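You operate a simulated robot arm through the tools that you are given. There is no shell and no other tool. Be economical: measure what you need, move in short steps, check, and stop when the job is done.

You are at the controls of a simulated robot arm. One attempt, no reset.

JOB
Put things in order on the desk top. At the end: the black l-shaped pad marked thick is on the white yoghurt tub; the rolled red napkin stands where the black l-shaped pad marked thick stood; the purple tin with a steel knob stands where the pink bottle (marked "SOAP") stood; the pink bottle stands where the rolled red napkin stood; whatever was shut is shut again. Leave all else as you found it, and nothing knocked over.
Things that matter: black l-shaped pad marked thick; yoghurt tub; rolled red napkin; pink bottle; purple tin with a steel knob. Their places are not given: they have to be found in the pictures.

It is judged by the outcome, as a careful person would: the job done as asked, and still so three seconds after it is handed in. It fails if anything else is knocked over, pushed out of place, dropped, spilled or broken.

ROBOT AND FRAMES
A 7-joint arm with a two-finger parallel gripper, fixed in place. Base frame: the origin is at the foot of the arm, x ahead of it, y to its left, z up; the work surface is at about z = 0. Units: mm, degrees, N and s.
With the tool pointing down near the work surface it reaches from about 240 to 620 mm from the base axis. Its first joint turns from -66.0 to 66.0 degrees. Payload 2.6 kg.
Tool frame: the origin (TCP) lies between the finger pads and is the grasp point; the fingertips stand 30 mm ahead of it; z points along the fingers, y is the line along which they close. The gripper opens to 94 mm. The fingers are 28 mm wide and 10 mm thick; the gripper's body (50 by 96 mm) begins 55 mm behind the TCP.
Orientation is that of the tool frame in the base frame, as a unit quaternion [w, x, y, z]. With the fingers straight down and closing along the base's y, the tool's x points along the base's -x, its y along +y and its z along -z.

CONTROLS
- The arm moves only by the tool step_arm. Its argument "commands" is a list of rows, each a list of 7 numbers: the shift along the tool's x, y, z in mm, then the turn, a rotation vector about the tool's x, y, z in degrees, then the opening, from 0 (shut) to 1 (fully open). In form: [[tx, ty, tz, rx, ry, rz, grip], ...]. A call has 1 to 12 rows; each row shifts and turns the commanded pose from where the row before left it, along the tool's axes as they then stand. Rows are played at 5 a second. More than 50 mm and 8.6 degrees between two rows, or a gripper value outside its range, and nothing of the call is played. Where a pose cannot be reached the arm comes as near as it can. A force on the tool above 40 N (or 10 N above the force at the start of the call, whichever is more), or a blocked arm, ends the call early, and 0.2 s more pass. The fingers move at their own pace (about 72 mm/s each) and stop on an object; they squeeze with about 32 N. The grip force told is the motor's: it shows also when the fingers shut on nothing. Time passes only in rows, and 0.2 s behind the last, so rows that do not move let the fingers close. It gives the time, the measured TCP pose, the force on the tool (base axes), the opening and the grip force at its end, in the units of the frame above (readings bear some noise), and new pictures: "views" is both (left out), scene, wrist or none.
- Cameras (640 x 400 px; columns grow to the right, rows downward): "scene" is fixed at [56.1, 465.2, 555.6]; the picture's right is [-0.41, -0.91, 0.00], its down [-0.60, 0.27, -0.75] and it looks along [0.68, -0.31, -0.66] (base axes); focal length 270 px, centre (320, 200). "wrist" rides on the gripper at [-37, 0, -58] in the tool frame; the picture's right is [0.00, -1.00, 0.00], its down [0.97, 0.00, -0.24] and it looks along [0.24, 0.00, 0.97] (tool axes); focal length 218 px, centre (320, 200).
- measure_at(camera, pixels): there is no depth. For up to 12 entries [column, row, z] of the newest picture of that camera ("zoom" is the newest enlarged one), the place [x, y] in the base frame at which the ray of that pixel passes the height z, good to about 3 mm. The clock stands still meanwhile.
- zoom(camera, box): a new picture of the part [left, top, right, bottom] of that camera's present view, enlarged. The clock stands still meanwhile.
- job_done(): hands the job in; it is judged then, once.

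Work in short steps. Measure before you move; look again where a grasp or a placing could have gone wrong, and mend it. You have 80 turns and 120 pictures in all, those below and enlarged ones among them. Open the gripper and draw the arm clear of the work before you hand the job in, unless the task says otherwise; then end with one line.

The tools are called after "Emit:" as name(argument=value, ...) on one line, values as JSON. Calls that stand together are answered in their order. step_arm: Moves the arm, as the interface text tells. Its arguments: {"type":"object","properties":{"commands":{"type":"array","items":{"type":"array","items":{"type":"number"}}},"views":{"type":"string","enum":["both","scene","wrist","none"]}},"required":["commands"]} The other tools are called the same way: measure_at (camera, pixels) gives the place at which the rays of pixels pass given heights; zoom (camera, box) takes an enlarged picture of a part of a camera's view; job_done () hands the job in.

At the start:

```text
clock: 0.0
ee_pos: [390.4, 171.1, 345.5]
tcp_rot: [0.0, 0.0, 1.0, 0.0]
contact_force: [0.4, 0.0, -0.1]
width: 94.0
finger_force: 0.0
```

scene: 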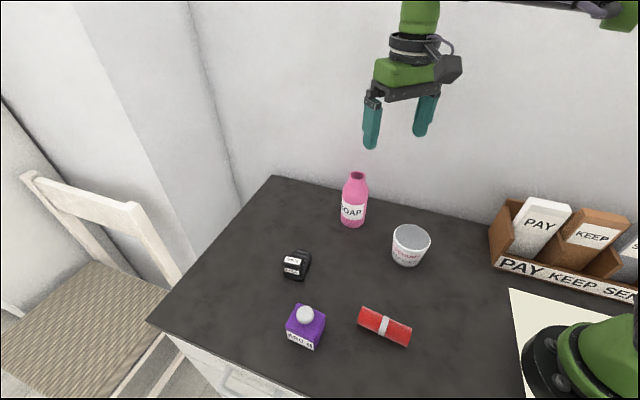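
wrist: 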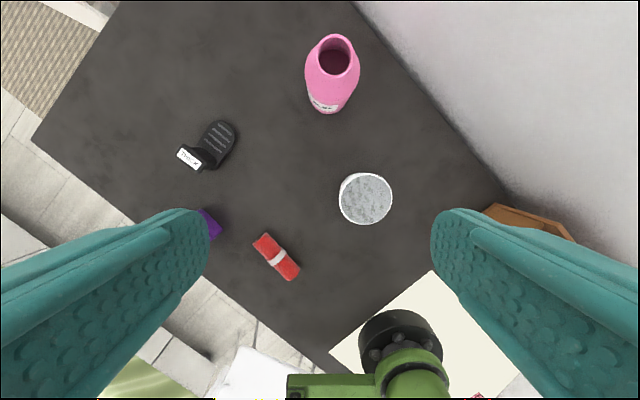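

The scene shows the bottle (353,200), tub (410,245), pad (297,265), tin (305,326) and napkin (385,326). I'll enlarge them to see the details.

Emit:
zoom(camera="scene", box=[260, 160, 460, 360])

Emit:
zoom(camera="wrist", box=[150, 20, 410, 290])

Emit:
measure_at(camera="scene", pixels=[[353, 226, 0], [357, 177, 100], [408, 264, 0], [410, 239, 60], [296, 277, 0], [304, 346, 0], [305, 314, 45], [361, 312, 12], [410, 336, 12]])

Emit:
measure_at(camera="wrist", pixels=[[333, 55, 120], [333, 55, 140], [366, 198, 60], [222, 140, 0], [190, 157, 0], [190, 157, 30], [262, 242, 12], [290, 272, 12], [208, 222, 40]])

```text
2.00 times, centred on (360, 260) of scene
```

zoom: 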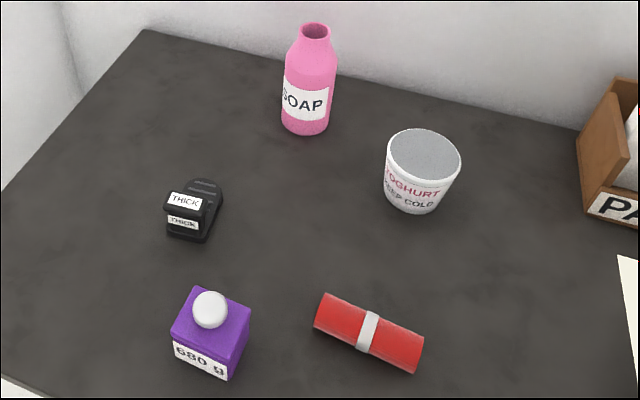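

```text
1.48 times, centred on (280, 155) of wrist
```

zoom: 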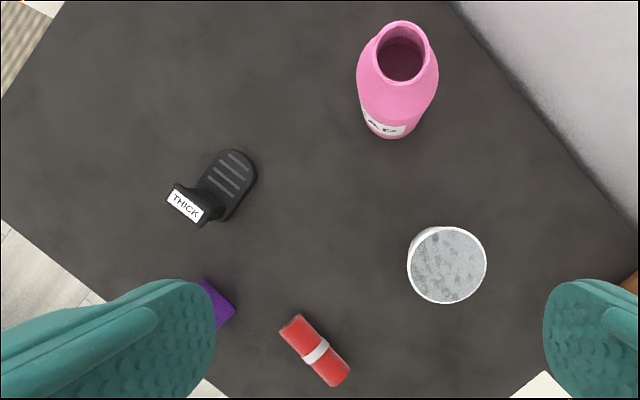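

```text
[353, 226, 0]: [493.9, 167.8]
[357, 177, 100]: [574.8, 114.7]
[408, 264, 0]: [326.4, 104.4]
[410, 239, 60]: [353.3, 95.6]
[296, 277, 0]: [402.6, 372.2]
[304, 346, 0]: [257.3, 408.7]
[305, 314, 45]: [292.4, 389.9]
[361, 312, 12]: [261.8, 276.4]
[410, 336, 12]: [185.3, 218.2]
```

```text
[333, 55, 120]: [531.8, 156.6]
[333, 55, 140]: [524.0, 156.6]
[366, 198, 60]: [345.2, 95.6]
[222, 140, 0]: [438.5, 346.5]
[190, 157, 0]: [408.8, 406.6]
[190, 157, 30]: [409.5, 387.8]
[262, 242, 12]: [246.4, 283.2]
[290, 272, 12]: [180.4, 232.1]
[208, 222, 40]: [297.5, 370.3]
```

Everything is found roughly. I'll move over the pad for a close, more vertical look.

Emit:
step_arm(commands=[[-5, 32, 25, 0, 0, 0, 1], [-5, 32, 25, 0, 0, 0, 1], [-5, 32, 25, 0, 0, 0, 1], [-5, 32, 25, 0, 0, 0, 1], [-5, 32, 25, 0, 0, 0, 1], [-5, 32, 25, 0, 0, 0, 1]], views="wrist")

Emit:
zoom(camera="scene", box=[265, 230, 345, 310])

```text
clock: 1.4
ee_pos: [419.2, 360.7, 194.6]
tcp_rot: [0.001, 0.0, 1.0, 0.0]
contact_force: [-0.3, -0.2, 0.1]
width: 94.2
finger_force: 0.1
```

wrist: 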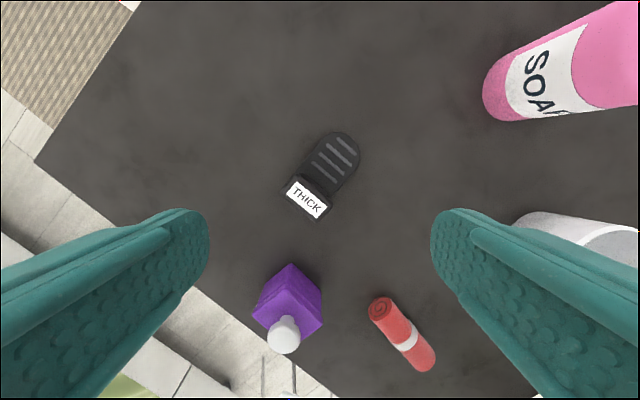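

```text
5.00 times, centred on (305, 270) of scene
```

zoom: 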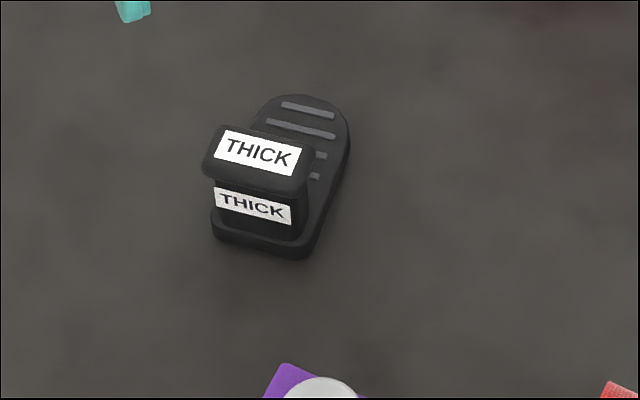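

The pad has a flat foot with a round end and an upright block at the other end. I'll measure its corners in both views, and the napkin and tin too.

Emit:
zoom(camera="wrist", box=[270, 120, 370, 230])

Emit:
measure_at(camera="wrist", pixels=[[348, 138, 8], [331, 133, 8], [361, 156, 8], [293, 174, 35], [334, 203, 35], [283, 193, 35], [317, 219, 35], [380, 306, 12], [424, 361, 12], [290, 264, 45], [323, 298, 45], [258, 298, 45]])

Emit:
measure_at(camera="scene", pixels=[[291.5, 259.5, 0], [292, 260, 0], [303.2, 262.5, 0], [308.5, 250, 8], [299, 242, 8], [290.5, 247, 35], [304, 249, 35], [301.5, 253, 35], [290.5, 251.5, 35]])

```text
3.64 times, centred on (320, 175) of wrist
```

zoom: 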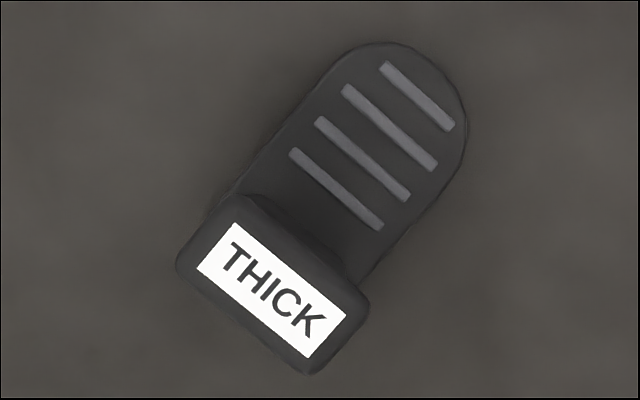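

```text
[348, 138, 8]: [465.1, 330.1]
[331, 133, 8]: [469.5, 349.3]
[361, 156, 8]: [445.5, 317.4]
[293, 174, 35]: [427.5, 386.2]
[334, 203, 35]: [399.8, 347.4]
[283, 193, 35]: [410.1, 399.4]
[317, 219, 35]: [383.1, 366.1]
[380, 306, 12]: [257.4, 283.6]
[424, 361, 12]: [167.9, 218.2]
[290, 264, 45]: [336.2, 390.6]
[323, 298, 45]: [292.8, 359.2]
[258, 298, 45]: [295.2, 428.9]
```

```text
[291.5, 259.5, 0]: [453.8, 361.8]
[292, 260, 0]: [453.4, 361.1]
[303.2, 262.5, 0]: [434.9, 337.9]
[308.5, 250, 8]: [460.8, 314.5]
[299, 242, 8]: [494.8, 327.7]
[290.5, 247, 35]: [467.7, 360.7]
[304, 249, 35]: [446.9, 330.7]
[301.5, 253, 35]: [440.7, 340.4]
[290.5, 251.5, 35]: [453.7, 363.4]
```

The scene enlargement is 5x centred on (305,270), so I measure the pad again using that enlargement's own pixels.

Emit:
measure_at(camera="scene", pixels=[[283, 277, 0], [302, 281.8, 0], [311, 258, 5], [301, 249, 8], [288, 255.5, 40], [304, 260, 40], [301, 268, 40], [281.5, 264, 40], [281.5, 264, 30], [301, 268, 30]])

Emit:
measure_at(camera="wrist", pixels=[[283, 193, 40], [317, 221, 40], [335, 204, 40], [292, 174, 40], [283, 193, 30], [317, 221, 30]])

```text
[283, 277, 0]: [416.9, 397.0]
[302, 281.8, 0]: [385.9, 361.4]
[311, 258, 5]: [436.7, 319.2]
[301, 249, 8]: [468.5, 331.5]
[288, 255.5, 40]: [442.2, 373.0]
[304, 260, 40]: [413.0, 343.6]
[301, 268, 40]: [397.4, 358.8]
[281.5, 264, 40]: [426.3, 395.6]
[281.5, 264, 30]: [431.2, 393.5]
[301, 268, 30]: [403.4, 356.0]
```

```text
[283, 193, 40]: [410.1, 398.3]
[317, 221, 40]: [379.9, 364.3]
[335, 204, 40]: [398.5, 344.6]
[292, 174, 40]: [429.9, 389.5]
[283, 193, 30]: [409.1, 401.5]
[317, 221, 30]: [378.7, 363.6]
```

Corrected: the foot's front corners are near (417,397) and (386,361), the block top is at z≈60 and its centre is about (407,372). I'll centre over the block, come down to z≈120 and turn 40° so the fingers close across its width.

Emit:
step_arm(commands=[[6, 5.5, 37, 0, 0, 0, 1], [6, 5.5, 38, 0, 0, 0, 1], [0, 0, 0, 0, 0, 8, 1], [0, 0, 0, 0, 0, 8, 1], [0, 0, 0, 0, 0, 8, 1], [0, 0, 0, 0, 0, 8, 1], [0, 0, 0, 0, 0, 8, 1], [0, 0, 0, 0, 0, 0, 1]])

```text
clock: 3.2
ee_pos: [408.5, 373.2, 120.7]
tcp_rot: [0.0, 0.342, 0.94, -0.001]
contact_force: [-0.3, 0.2, -1.0]
width: 94.2
finger_force: 0.0
```

scene: 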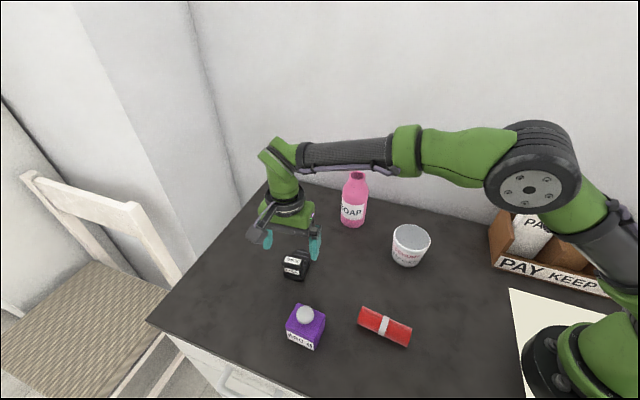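
wrist: 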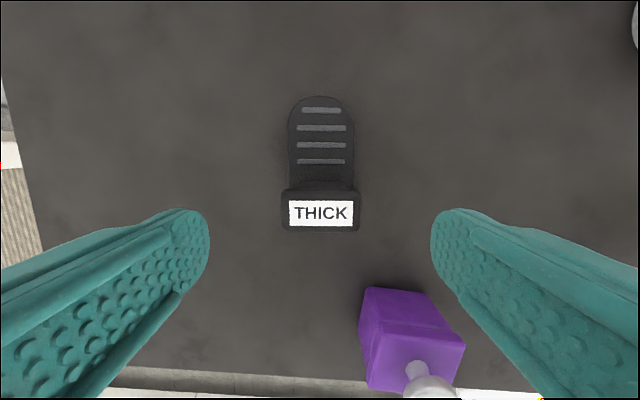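

The pad is square to the fingers, with its block at columns 281–360 and rows 188–231. I'll check its centre and the tin's clearance.

Emit:
measure_at(camera="wrist", pixels=[[320, 190, 60], [320, 231, 60], [281, 212, 60], [360, 212, 60], [321, 96, 8], [290, 140, 8], [354, 140, 8], [366, 290, 60], [366, 290, 80], [465, 342, 80], [410, 292, 80], [370, 390, 80]])

Emit:
measure_at(camera="scene", pixels=[[412, 238.5, 60], [412, 238.5, 70], [412, 238.5, 80], [407, 265, 0], [287, 340, 0], [313, 349, 0], [326, 317, 60], [298, 306, 60], [286, 325, 60], [315, 335, 60], [326, 317, 50], [298, 306, 50]])

```text
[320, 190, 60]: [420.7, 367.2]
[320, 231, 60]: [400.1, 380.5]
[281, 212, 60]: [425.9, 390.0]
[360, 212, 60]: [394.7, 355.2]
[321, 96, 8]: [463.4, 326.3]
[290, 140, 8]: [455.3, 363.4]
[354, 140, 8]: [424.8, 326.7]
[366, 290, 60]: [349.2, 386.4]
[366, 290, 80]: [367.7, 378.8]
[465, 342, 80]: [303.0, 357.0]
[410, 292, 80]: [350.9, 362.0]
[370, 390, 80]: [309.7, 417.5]
```

```text
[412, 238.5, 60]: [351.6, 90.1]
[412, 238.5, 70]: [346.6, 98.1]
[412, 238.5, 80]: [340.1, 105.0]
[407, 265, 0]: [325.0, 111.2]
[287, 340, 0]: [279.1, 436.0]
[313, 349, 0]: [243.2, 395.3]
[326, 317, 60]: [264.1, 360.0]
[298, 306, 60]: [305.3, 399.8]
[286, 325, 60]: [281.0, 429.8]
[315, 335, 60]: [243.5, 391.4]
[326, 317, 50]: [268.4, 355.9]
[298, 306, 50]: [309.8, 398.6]
```

The block centre is (410,374), 2 mm toward the foot side of the TCP, and the tin is well clear. I'll go down to z≈46 and close.

Emit:
step_arm(commands=[[-2, 0, 37, 0, 0, 0, 1], [0, 0, 37, 0, 0, 0, 1], [0, 0, 0, 0, 0, 0, 1], [0, 0, 0, 0, 0, 0, 0.3], [0, 0, 0, 0, 0, 0, 0.3], [0, 0, 0, 0, 0, 0, 0.3]], views="wrist")

```text
clock: 4.6
ee_pos: [410.1, 373.8, 44.8]
tcp_rot: [0.001, 0.342, 0.94, 0.0]
contact_force: [0.0, -0.1, -0.3]
width: 43.3
finger_force: 32.3
```

wrist: 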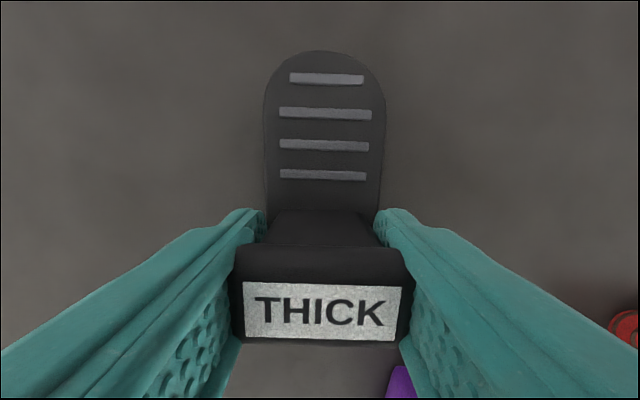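

The grip is firm at 43.3 mm and 32 N. I'll measure the foot's extents here and lift.

Emit:
measure_at(camera="wrist", pixels=[[322, 50, 6], [322, 120, 6], [265, 110, 6], [386, 110, 6], [268, 205, 6], [320, 345, 60], [320, 247, 60], [320, 345, 50]])

Emit:
step_arm(commands=[[0, 0, -10, 0, 0, 0, 0.3], [0, 0, -30, 0, 0, 0, 0.3], [0, 0, -40, 0, 0, 0, 0.3], [0, 0, -45, 0, 0, 0, 0.3], [0, 0, 0, 0, 0, 0, 0.3]])

```text
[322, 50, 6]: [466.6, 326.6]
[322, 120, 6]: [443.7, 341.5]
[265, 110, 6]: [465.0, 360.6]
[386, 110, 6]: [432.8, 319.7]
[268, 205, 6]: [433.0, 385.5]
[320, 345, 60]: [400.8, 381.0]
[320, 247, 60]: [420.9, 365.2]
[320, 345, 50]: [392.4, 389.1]
```

```text
clock: 5.8
ee_pos: [410.9, 373.4, 171.2]
tcp_rot: [0.001, 0.342, 0.94, 0.0]
contact_force: [0.7, 0.0, -0.3]
width: 43.3
finger_force: 31.7
```

scene: 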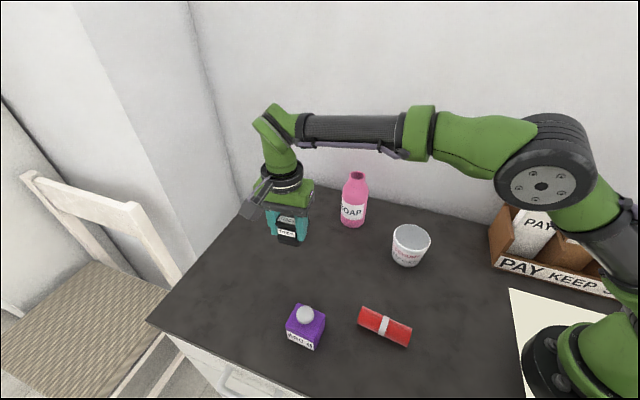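
wrist: 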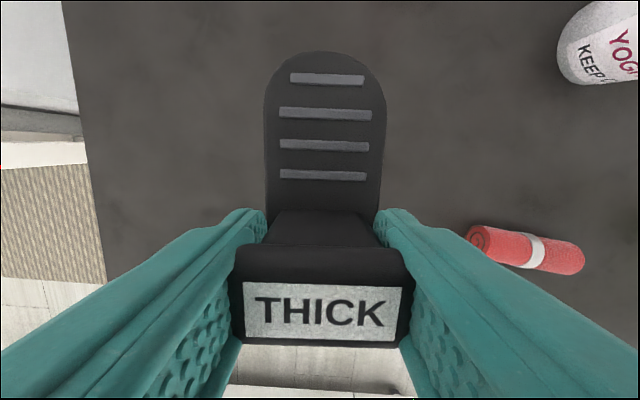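

The pad lifted cleanly. I'll move part of the way toward the tub so the wrist camera sees its lid beside the pad.

Emit:
step_arm(commands=[[-14.2, -36, 0, 0, 0, 0, 0.3], [-14.2, -36, 0, 0, 0, 0, 0.3], [-14.2, -36, 0, 0, 0, 0, 0.3], [-14.2, -36, 0, 0, 0, 0, 0.3], [-14.2, -36, 0, 0, 0, 0, 0.3], [0, 0, 0, 0, 0, 0, 0.3]], views="wrist")

Emit:
zoom(camera="scene", box=[360, 200, 460, 280])

```text
clock: 7.2
ee_pos: [351.5, 187.1, 173.5]
tcp_rot: [0.0, 0.34, 0.94, -0.001]
contact_force: [0.4, 0.4, -1.4]
width: 43.6
finger_force: 32.0
```

wrist: 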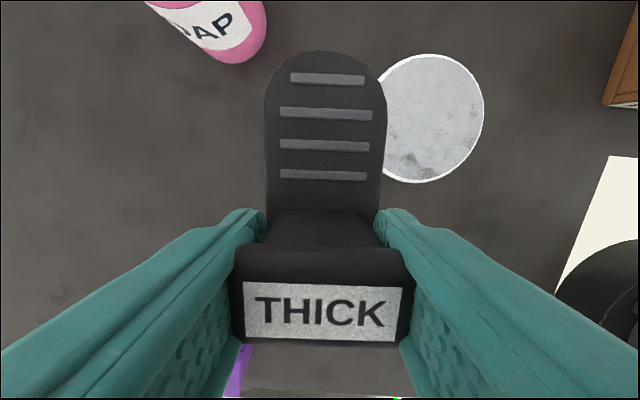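

```text
5.00 times, centred on (410, 240) of scene
```

zoom: 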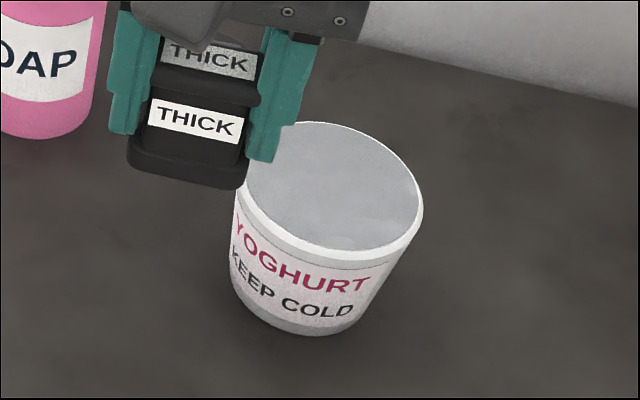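

The tub has a flat foil lid, centred at about (421,118) in the wrist view and (413,237) in the scene. I'll triangulate its height and centre.

Emit:
measure_at(camera="wrist", pixels=[[421, 118, 60], [421, 118, 70], [421, 118, 80], [484, 112, 70], [418, 182, 70], [426, 54, 70]])

Emit:
measure_at(camera="scene", pixels=[[412.8, 237.2, 60], [412.8, 237.2, 70], [412.8, 237.2, 80], [430.6, 241, 70], [412, 250, 70], [412, 224.4, 70]])

```text
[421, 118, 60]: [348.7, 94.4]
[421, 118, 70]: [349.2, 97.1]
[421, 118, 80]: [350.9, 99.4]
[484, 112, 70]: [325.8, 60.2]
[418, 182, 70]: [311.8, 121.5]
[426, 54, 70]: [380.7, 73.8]
```

```text
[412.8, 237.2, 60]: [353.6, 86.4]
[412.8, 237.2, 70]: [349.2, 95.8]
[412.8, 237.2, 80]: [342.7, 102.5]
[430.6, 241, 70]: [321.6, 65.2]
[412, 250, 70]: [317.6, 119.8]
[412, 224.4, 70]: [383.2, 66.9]
```

The lid is at z≈70, centred (349,97), with radius ~42. I'll carry the pad over with TCP target (332,111) and lower it to just above.

Emit:
step_arm(commands=[[-17, -35.4, 0, 0, 0, 0, 0.3], [-17, -35.4, 0, 0, 0, 0, 0.3], [0, 0, 0, 0, 0, 0, 0.3], [0, 0, 24, 0, 0, 0, 0.3], [0, 0, 22, 0, 0, 0, 0.3], [0, 0, 0, 0, 0, 0, 0.3]])

Emit:
zoom(camera="scene", box=[360, 200, 460, 280])

```text
clock: 8.6
ee_pos: [330.0, 111.4, 127.8]
tcp_rot: [0.0, 0.341, 0.94, 0.0]
contact_force: [-0.4, 0.6, -0.7]
width: 42.9
finger_force: 31.8
```

scene: 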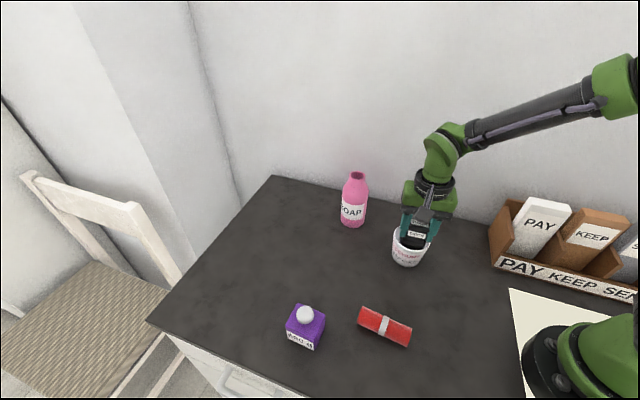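
wrist: 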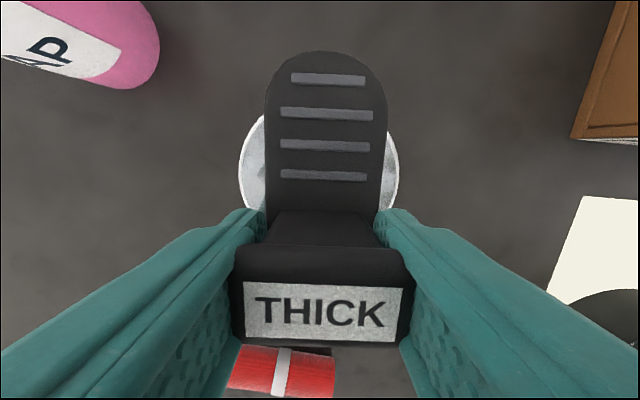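

```text
5.00 times, centred on (410, 240) of scene
```

zoom: 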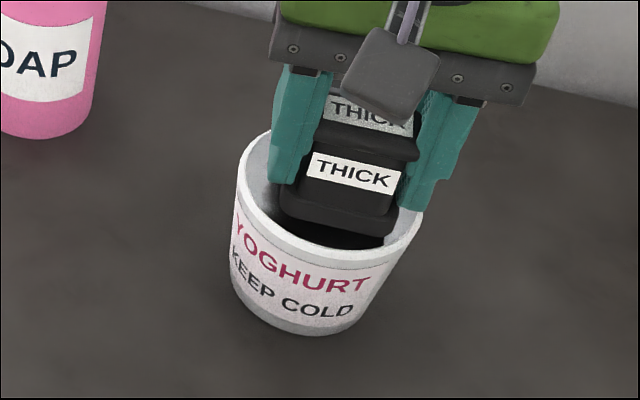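

The pad hovers centred over the lid. I'll lower it in small steps and watch the force.

Emit:
step_arm(commands=[[0, 0, 3, 0, 0, 0, 0.3], [0, 0, 3, 0, 0, 0, 0.3], [0, 0, 2, 0, 0, 0, 0.3], [0, 0, 2, 0, 0, 0, 0.3], [0, 0, 0, 0, 0, 0, 0.3]], views="none")

Emit:
zoom(camera="scene", box=[360, 200, 460, 280])

```text
clock: 9.6
ee_pos: [330.7, 111.3, 120.1]
tcp_rot: [0.002, 0.342, 0.94, 0.001]
contact_force: [-3.1, -1.5, 6.7]
width: 43.3
finger_force: 31.6
stopped in row 4: the force on the tool passed its limit (the readings are from after the stop); the commanded pose is now the measured one
```

```text
5.00 times, centred on (410, 240) of scene
```

zoom: 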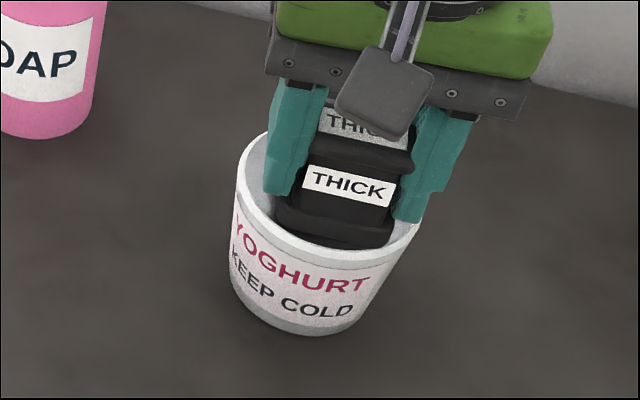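

Contact came at TCP z=120. I'll release gently and check before rising.

Emit:
step_arm(commands=[[0, 0, 0, 0, 0, 0, 0.5], [0, 0, 0, 0, 0, 0, 0.65], [0, 0, 0, 0, 0, 0, 0.65], [0, 0, 0, 0, 0, 0, 0.65]], views="wrist")

Emit:
zoom(camera="scene", box=[360, 200, 460, 280])

```text
clock: 10.6
ee_pos: [330.3, 111.9, 120.4]
tcp_rot: [0.002, 0.342, 0.94, 0.001]
contact_force: [0.2, 1.1, -0.3]
width: 61.0
finger_force: 0.0
```

wrist: 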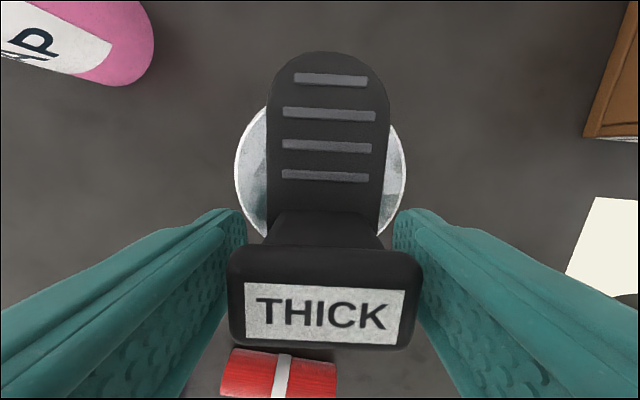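

```text
5.00 times, centred on (410, 240) of scene
```

zoom: 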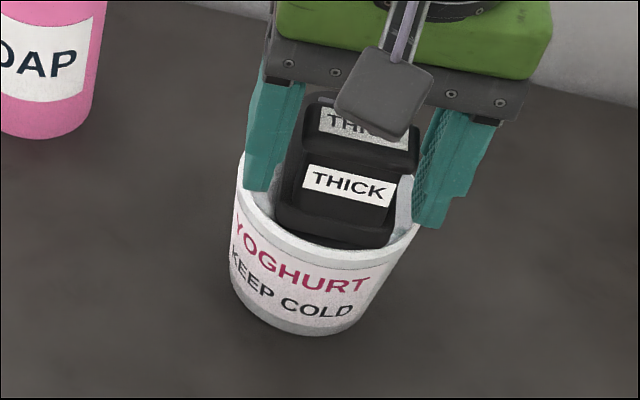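

The pad rests on the lid, free of the fingers. I'll rise straight up and move over the napkin.

Emit:
step_arm(commands=[[0, 0, -20, 0, 0, 0, 0.65], [0, 0, -40, 0, 0, 0, 0.65], [0, 0, -30, 0, 0, 0, 0.7], [43, 9.3, 0, 0, 0, 0, 0.7], [43, 9.3, 0, 0, 0, 0, 0.7], [43, 9.3, 0, 0, 0, 0, 0.7], [43, 9.3, 0, 0, 0, 0, 0.7], [0, 0, 0, 0, 0, -8.5, 0.7], [0, 0, 0, 0, 0, -8.5, 0.7], [0, 0, 0, 0, 0, -8.5, 0.7], [0, 0, 0, 0, 0, -8.5, 0.7], [0, 0, 0, 0, 0, -8.5, 0.7]], views="none")

Emit:
step_arm(commands=[[0, 0, 30, 0, 0, -8.5, 0.7], [0, 0, 20, 0, 0, -8.5, 0.7], [0, 0, 10, 0, 0, -8.5, 0.7], [0, 0, 0, 0, 0, -8.5, 0.7], [0, 0, 0, 0, 0, 0, 0.7]])

Emit:
zoom(camera="scene", box=[360, 200, 460, 280])

```text
clock: 13.2
ee_pos: [224.1, 250.3, 210.1]
tcp_rot: [0.003, -0.024, 1.0, 0.001]
contact_force: [-0.3, 0.0, 0.4]
width: 65.7
finger_force: 0.1
```

```text
clock: 14.4
ee_pos: [223.4, 251.3, 149.7]
tcp_rot: [0.001, -0.314, 0.949, 0.0]
contact_force: [-0.2, 0.1, -0.4]
width: 66.0
finger_force: 0.1
```

scene: 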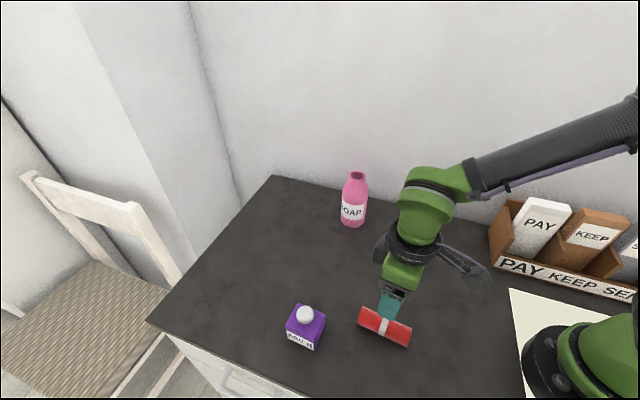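
wrist: 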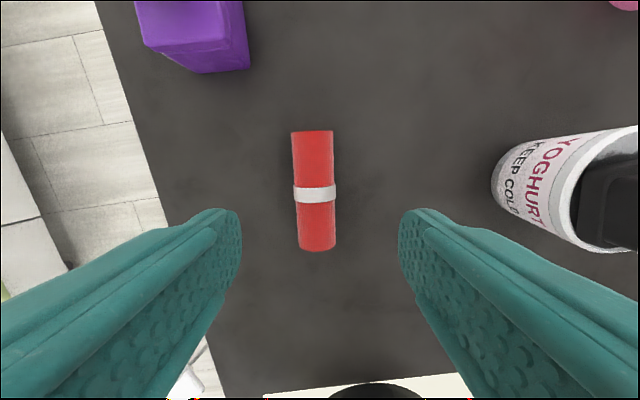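

```text
5.00 times, centred on (410, 240) of scene
```

zoom: 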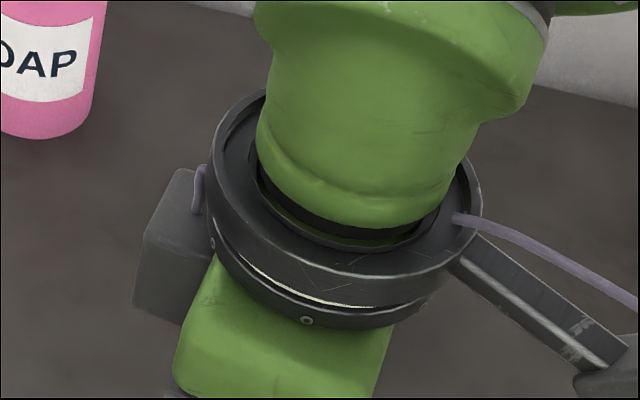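

The napkin is at (314,192) in the wrist view, nearly aligned with the fingers. I'll measure its ends and centre.

Emit:
measure_at(camera="wrist", pixels=[[312, 132, 14], [317, 249, 14], [314.5, 193, 14], [293, 180, 14], [334, 180, 14], [314.5, 193, 0]])

Emit:
zoom(camera="scene", box=[345, 290, 425, 360])

```text
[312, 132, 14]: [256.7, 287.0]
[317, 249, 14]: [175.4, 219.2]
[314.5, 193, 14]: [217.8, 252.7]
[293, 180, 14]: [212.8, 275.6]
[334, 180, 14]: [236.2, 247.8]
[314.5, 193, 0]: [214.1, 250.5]
```

```text
5.71 times, centred on (385, 325) of scene
```

zoom: 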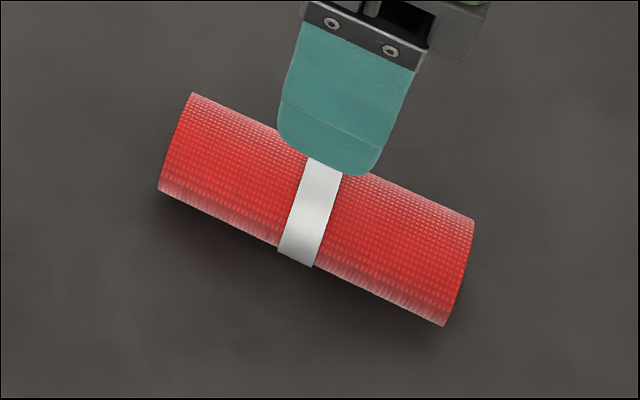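

Napkin centre is (217,253), ~105 long and ~34 thick. I'll correct the offset and the 3° turn, go down to z≈35, and close.

Emit:
step_arm(commands=[[3.6, 5.2, 20, 0, 0, -3, 0.7], [0, 0, 40, 0, 0, 0, 0.7], [0, 0, 35, 0, 0, 0, 0.7], [0, 0, 19, 0, 0, 0, 0.7], [0, 0, 0, 0, 0, 0, 0.7], [0, 0, 0, 0, 0, 0, 0.2], [0, 0, 0, 0, 0, 0, 0.2], [0, 0, 0, 0, 0, 0, 0.2]], views="wrist")

```text
clock: 16.2
ee_pos: [216.7, 252.3, 34.2]
tcp_rot: [0.002, -0.338, 0.941, 0.0]
contact_force: [-0.4, 0.1, -0.9]
width: 31.0
finger_force: 32.0
```

wrist: 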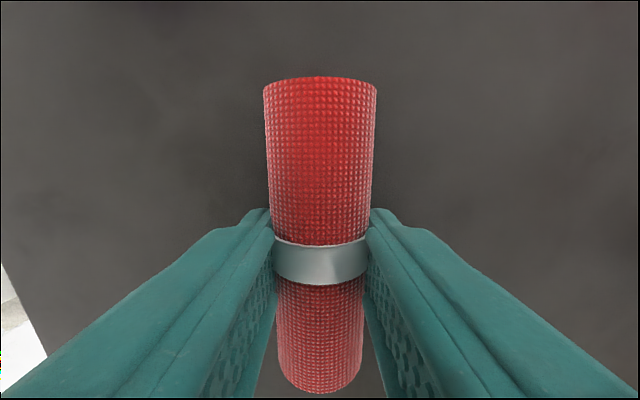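

The napkin is gripped at 31 mm. I'll lift it and carry it to above the pad's former place, about (430,356).

Emit:
step_arm(commands=[[0, 0, -15, 0, 0, 0, 0.2], [0, 0, -40, 0, 0, 0, 0.2], [0, 0, -45, 0, 0, 0, 0.2], [-38.4, -9.2, 0, 0, 0, 0, 0.2], [-38.4, -9.2, 0, 0, 0, 0, 0.2], [-38.4, -9.2, 0, 0, 0, 0, 0.2], [-38.4, -9.2, 0, 0, 0, 0, 0.2], [-38.4, -9.2, 0, 0, 0, 0, 0.2], [-38.4, -9.2, 0, 0, 0, 0, 0.2], [0, 0, 0, 0, 0, 0, 0.2]])

```text
clock: 18.4
ee_pos: [430.9, 355.2, 134.0]
tcp_rot: [0.0, -0.339, 0.941, 0.0]
contact_force: [-0.9, 0.6, -0.6]
width: 30.8
finger_force: 32.1
```

scene: 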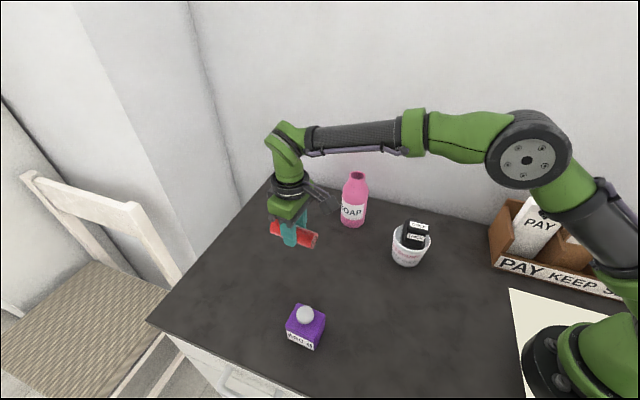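
wrist: 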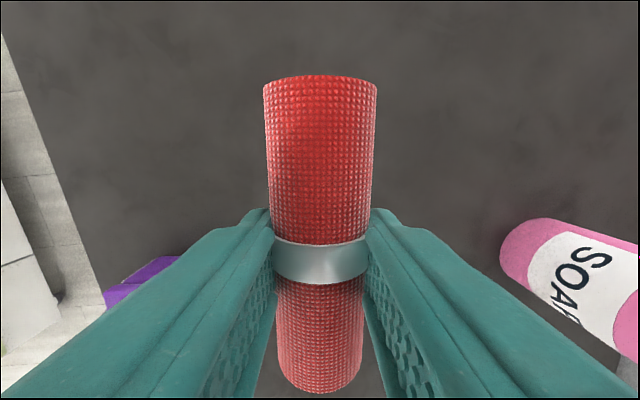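

The pad is steady on the tub and the spot is clear. I'll lower the napkin to z≈35, and then press lightly.

Emit:
step_arm(commands=[[0, 0, 40, 0, 0, 0, 0.2], [0, 0, 35, 0, 0, 0, 0.2], [0, 0, 18, 0, 0, 0, 0.2], [0, 0, 4, 0, 0, 0, 0.2], [0, 0, 3, 0, 0, 0, 0.2], [0, 0, 0, 0, 0, 0, 0.2]], views="none")

```text
clock: 19.8
ee_pos: [431.5, 355.8, 36.7]
tcp_rot: [0.001, -0.338, 0.941, 0.0]
contact_force: [0.6, 0.5, 0.7]
width: 31.1
finger_force: 32.4
```

That is still ~2 mm above the grasp height of 34.2, so I'll lower the last bit, release slowly and rise.

Emit:
step_arm(commands=[[0, 0, 2, 0, 0, 0, 0.2], [0, 0, 0.5, 0, 0, 0, 0.2], [0, 0, 0, 0, 0, 0, 0.4], [0, 0, 0, 0, 0, 0, 0.55], [0, 0, 0, 0, 0, 0, 0.7], [0, 0, 0, 0, 0, 0, 0.7], [0, 0, -30, 0, 0, 0, 0.7], [0, 0, -45, 0, 0, 0, 0.7], [0, 0, -45, 0, 0, 0, 1]])

```text
clock: 21.8
ee_pos: [427.4, 357.2, 155.2]
tcp_rot: [0.001, -0.338, 0.941, 0.001]
contact_force: [-0.3, -0.2, -1.0]
width: 93.9
finger_force: 0.0
```

scene: 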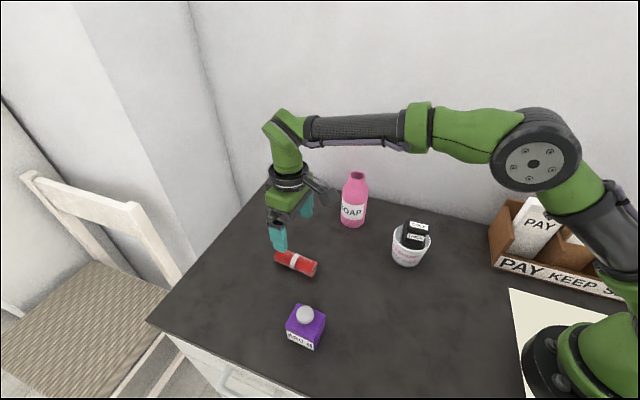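
wrist: 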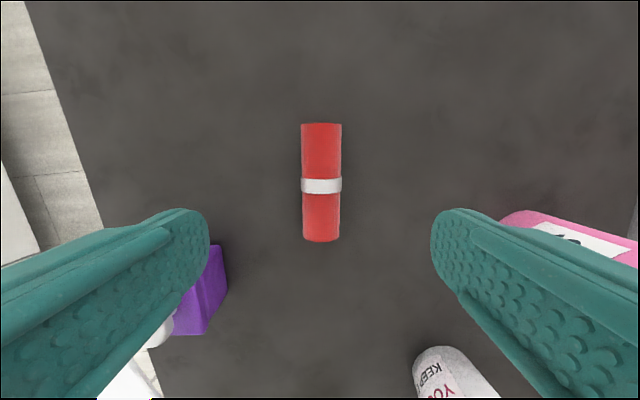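

The napkin lies well at the pad's place. Next is the bottle. I'll check the wall line behind it and rise, moving toward it with a small turn.

Emit:
measure_at(camera="scene", pixels=[[275, 177, 0], [330, 190, 0], [480, 226, 0], [357, 175, 140], [357, 175, 150], [357, 175, 160], [352.5, 227.5, 0], [341, 220, 0], [365, 222, 0]])

Emit:
step_arm(commands=[[0, 0, -45, 0, 0, 0, 1], [0, 0, -45, 0, 0, 0, 1], [0, 0, 0, 0, 0, 8, 1], [0, 0, 0, 0, 0, 8, 1], [0, 0, 0, 0, 0, 8, 1], [0, 0, 0, 0, 0, 8, 1], [0, 0, 0, 0, 0, 7.5, 1], [-8, -40, 0, 0, 0, 0, 1], [-8, -40, 0, 0, 0, 0, 1], [-8, -40, 0, 0, 0, 0, 1], [-8, -40, 0, 0, 0, 0, 1], [0, 0, 0, 0, 0, 0, 1]])

```text
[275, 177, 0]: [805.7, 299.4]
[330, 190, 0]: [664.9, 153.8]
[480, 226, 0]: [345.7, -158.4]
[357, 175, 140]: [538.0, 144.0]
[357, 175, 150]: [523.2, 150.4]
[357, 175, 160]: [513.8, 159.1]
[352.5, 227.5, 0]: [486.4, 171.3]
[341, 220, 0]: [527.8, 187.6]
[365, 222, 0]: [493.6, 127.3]
```

```text
clock: 24.4
ee_pos: [460.9, 199.4, 244.4]
tcp_rot: [0.001, 0.0, 1.0, 0.0]
contact_force: [-0.7, 0.5, 0.3]
width: 93.9
finger_force: 0.1
```

scene: 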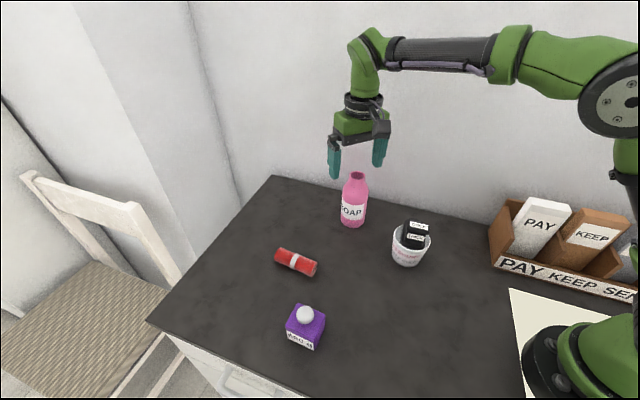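
wrist: 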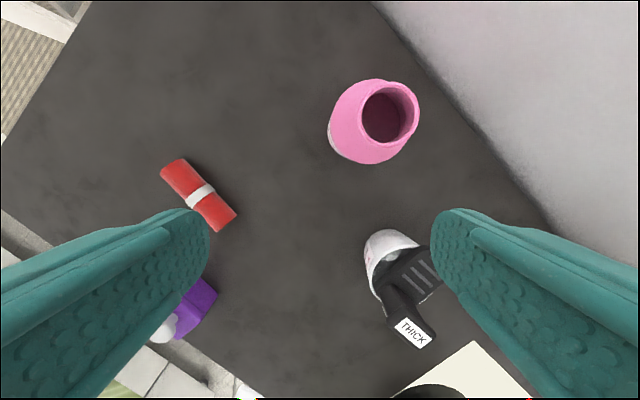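

The wall line is x≈y+506, ~98 mm from the bottle, which is enough room. The bottle mouth is at (390,111) in the wrist view; I'll measure it.

Emit:
measure_at(camera="wrist", pixels=[[390, 111, 140], [390, 111, 150], [390, 111, 160], [363, 113, 150], [419, 110, 150]])

Emit:
zoom(camera="scene", box=[315, 160, 395, 240])

Emit:
zoom(camera="wrist", box=[320, 60, 440, 180])

```text
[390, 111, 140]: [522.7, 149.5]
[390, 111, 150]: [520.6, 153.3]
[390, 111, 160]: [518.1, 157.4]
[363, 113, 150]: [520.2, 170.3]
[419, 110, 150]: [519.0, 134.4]
```

```text
5.00 times, centred on (355, 200) of scene
```

zoom: 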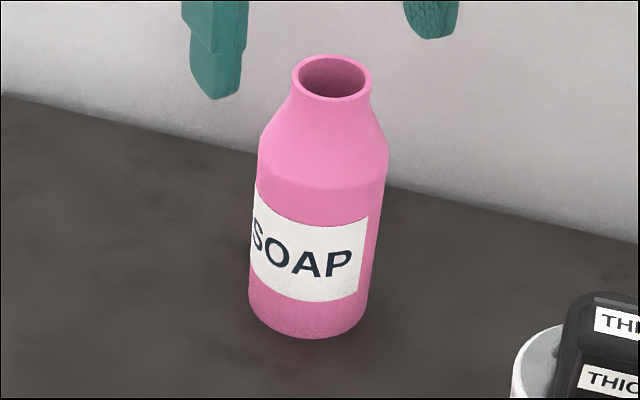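

```text
3.33 times, centred on (380, 120) of wrist
```

zoom: 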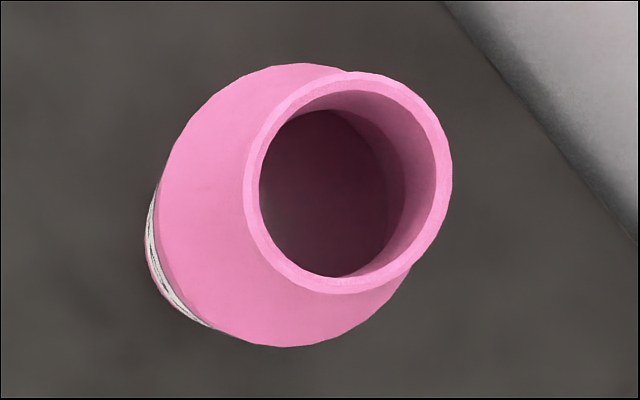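

Bottle axis is (520,154), ~150 tall, with its body reaching z≈95. I'll move over it and descend to tips just above the mouth, then check.

Emit:
step_arm(commands=[[-29.5, -22.7, 0, 0, 0, 0, 1], [-29.5, -22.7, 0, 0, 0, 0, 1], [0, 0, 25, 0, 0, 0, 1], [0, 0, 29, 0, 0, 0, 1], [0, 0, 0, 0, 0, 0, 1]])

Emit:
zoom(camera="scene", box=[315, 140, 395, 220])

```text
clock: 25.6
ee_pos: [521.0, 151.4, 190.0]
tcp_rot: [0.001, 0.0, 1.0, 0.001]
contact_force: [-1.1, 0.1, -0.1]
width: 94.1
finger_force: 0.0
```

scene: 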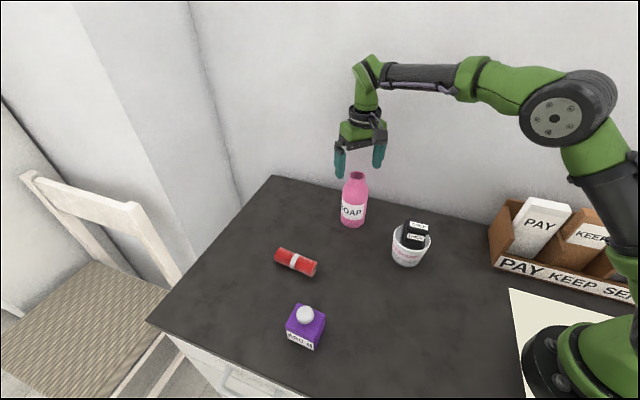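
wrist: 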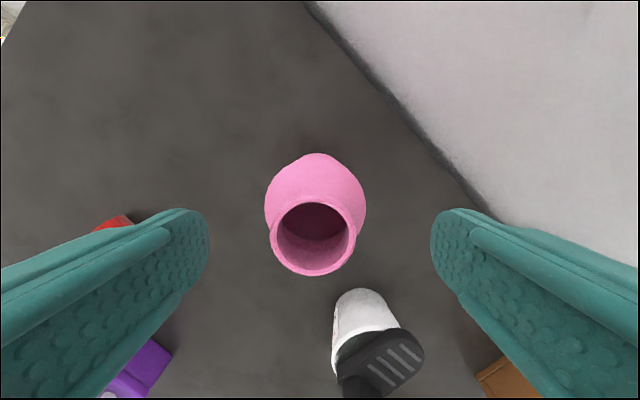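

```text
5.00 times, centred on (355, 180) of scene
```

zoom: 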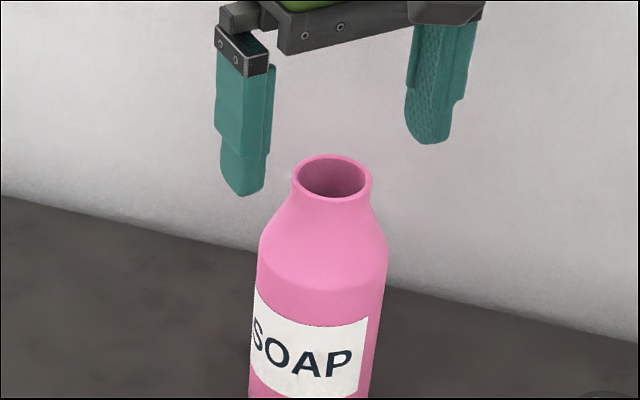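

Centred closely (mouth (314,238), body symmetrical near column 315). I'll verify the mouth position and then descend.

Emit:
measure_at(camera="wrist", pixels=[[314, 238, 148], [265, 200, 95], [366, 200, 95], [316, 153, 92], [270, 238, 148], [358, 238, 148]])

Emit:
step_arm(commands=[[0, 1, 30, 0, 0, 0, 1], [0, 1, 30, 0, 0, 0, 1], [0, 0, 20, 0, 0, 0, 1], [0, 0, 8, 0, 0, 0, 1], [0, 0, 0, 0, 0, 0, 1]], views="wrist")

Emit:
zoom(camera="scene", box=[315, 150, 395, 230])

```text
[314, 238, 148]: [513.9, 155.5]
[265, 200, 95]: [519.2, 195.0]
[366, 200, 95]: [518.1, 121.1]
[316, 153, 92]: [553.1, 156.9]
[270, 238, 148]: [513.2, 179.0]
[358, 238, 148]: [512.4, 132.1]
```

```text
clock: 26.8
ee_pos: [522.0, 153.6, 104.6]
tcp_rot: [0.002, 0.001, 1.0, 0.0]
contact_force: [-0.1, -0.3, 0.0]
width: 93.9
finger_force: 0.1
```

wrist: 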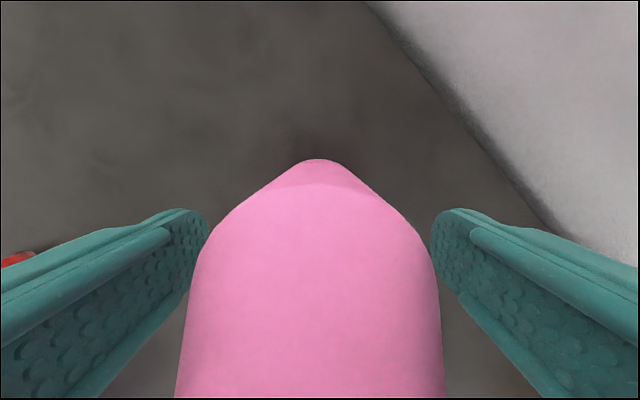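

```text
5.00 times, centred on (355, 190) of scene
```

zoom: 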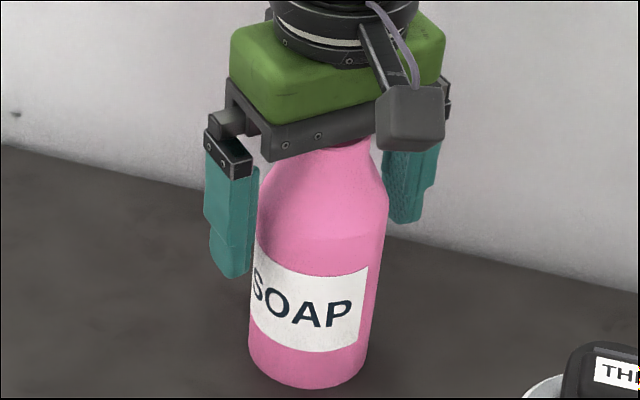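

No contact yet and the fingers straddle the shoulder. I'll go 4 mm lower and close.

Emit:
step_arm(commands=[[2, 0, 4, 0, 0, 0, 1], [0, 0, 0, 0, 0, 0, 0.85], [0, 0, 0, 0, 0, 0, 0.7], [0, 0, 0, 0, 0, 0, 0.5], [0, 0, 0, 0, 0, 0, 0.5]], views="none")

Emit:
zoom(camera="scene", box=[315, 150, 395, 230])

```text
clock: 28.0
ee_pos: [520.4, 154.2, 99.3]
tcp_rot: [0.002, -0.001, 1.0, 0.001]
contact_force: [-0.6, 1.2, 3.0]
width: 69.8
finger_force: 32.2
```

```text
5.00 times, centred on (355, 190) of scene
```

zoom: 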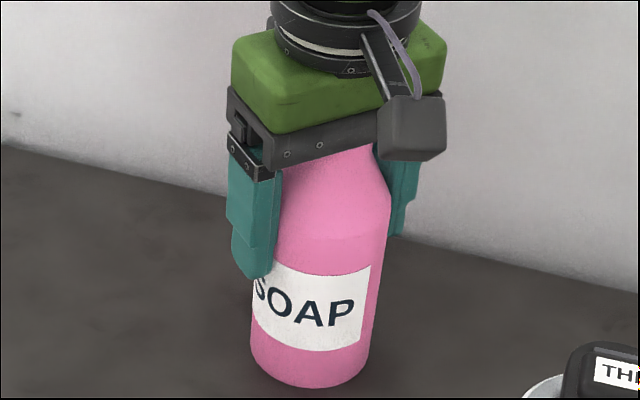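

Gripped at 69.8 mm with 32 N. I'll lift 65 mm and check for slip.

Emit:
step_arm(commands=[[0, 0, -5, 0, 0, 0, 0.5], [0, 0, -20, 0, 0, 0, 0.5], [0, 0, -40, 0, 0, 0, 0.5], [0, 0, 0, 0, 0, 0, 0.5]], views="scene")

Emit:
zoom(camera="scene", box=[315, 140, 395, 220])

```text
clock: 29.0
ee_pos: [517.2, 155.8, 163.3]
tcp_rot: [0.001, 0.0, 1.0, 0.001]
contact_force: [0.7, 0.1, -2.0]
width: 69.5
finger_force: 32.4
```

scene: 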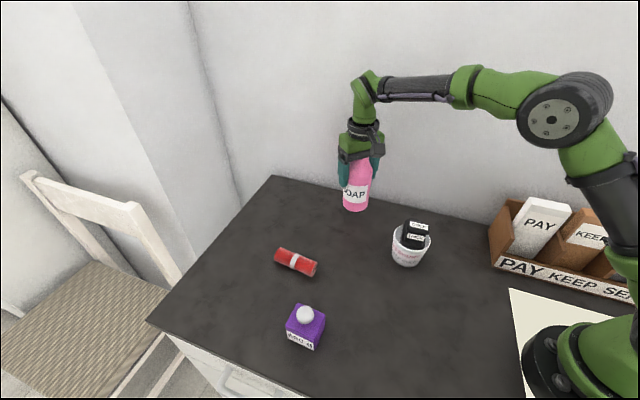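

```text
5.00 times, centred on (355, 180) of scene
```

zoom: 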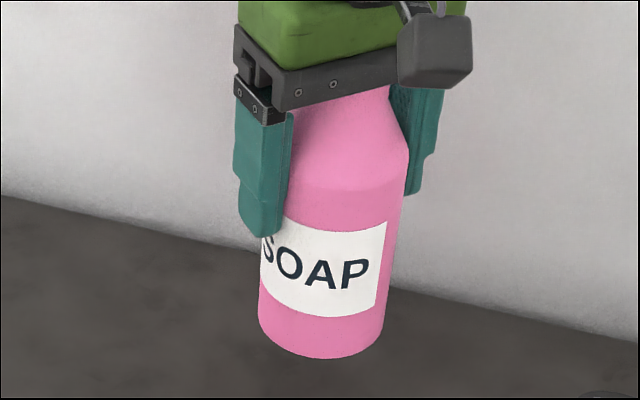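

No slip; the bottle hangs upright. I'll carry it low to the napkin's old place (217,253), bowing away from the tub.

Emit:
step_arm(commands=[[33, 22, 0, 0, 0, 0, 0.5], [33, 22, 0, 0, 0, 0, 0.5], [33, 22, 0, 0, 0, 0, 0.5], [33, 22, 0, 0, 0, 0, 0.5], [42, 2.5, 0, 0, 0, 0, 0.5], [42, 2.5, 0, 0, 0, 0, 0.5], [42, 2.5, 0, 0, 0, 0, 0.5], [42, 2.5, 0, 0, 0, 0, 0.5], [0, 0, 0, 0, 0, 0, 0.5]])

```text
clock: 31.0
ee_pos: [219.0, 249.4, 161.8]
tcp_rot: [0.001, 0.0, 1.0, 0.001]
contact_force: [0.6, 0.2, -3.5]
width: 69.7
finger_force: 31.7
```

scene: 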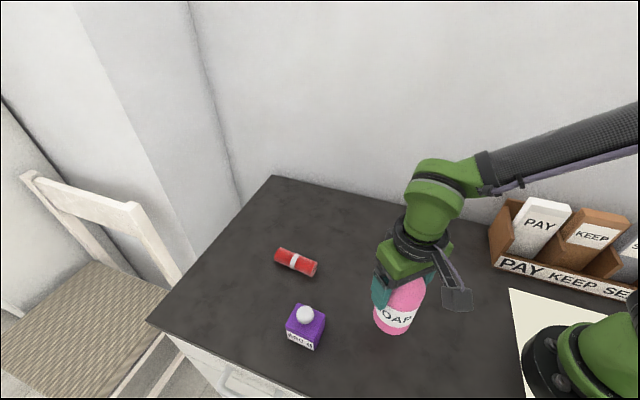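
wrist: 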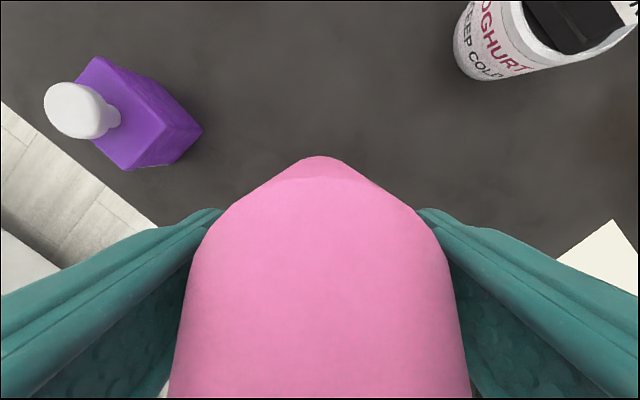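

Over the spot, 3 mm short in y. I'll correct that and lower to just above the surface.

Emit:
step_arm(commands=[[1, 3, 25, 0, 0, 0, 0.5], [0, 0, 25, 0, 0, 0, 0.5], [0, 0, 6, 0, 0, 0, 0.5], [0, 0, 3, 0, 0, 0, 0.5], [0, 0, 2, 0, 0, 0, 0.5], [0, 0, 0, 0, 0, 0, 0.5]], views="none")

Emit:
zoom(camera="scene", box=[345, 270, 445, 370])

```text
clock: 32.4
ee_pos: [217.4, 255.0, 102.4]
tcp_rot: [0.001, 0.0, 1.0, 0.001]
contact_force: [-0.6, 0.0, -2.0]
width: 69.8
finger_force: 32.3
```

```text
4.00 times, centred on (395, 320) of scene
```

zoom: 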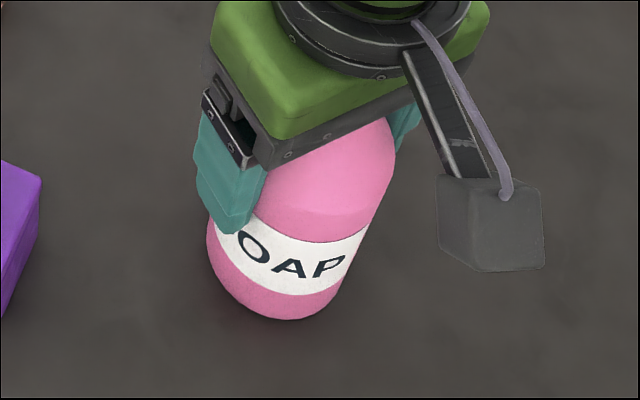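

Still hanging ~3 mm up (vertical force −2 N). I'll lower it in 1 mm rows until it touches.

Emit:
step_arm(commands=[[0, 0, 1, 0, 0, 0, 0.5], [0, 0, 1, 0, 0, 0, 0.5], [0, 0, 1, 0, 0, 0, 0.5], [0, 0, 0, 0, 0, 0, 0.5]], views="none")

```text
clock: 33.5
ee_pos: [217.2, 256.2, 99.4]
tcp_rot: [0.001, 0.001, 1.0, 0.0]
contact_force: [-0.8, -3.0, 4.0]
width: 70.0
finger_force: 31.9
stopped in row 4: the force on the tool passed its limit (the readings are from after the stop); the commanded pose is now the measured one
```

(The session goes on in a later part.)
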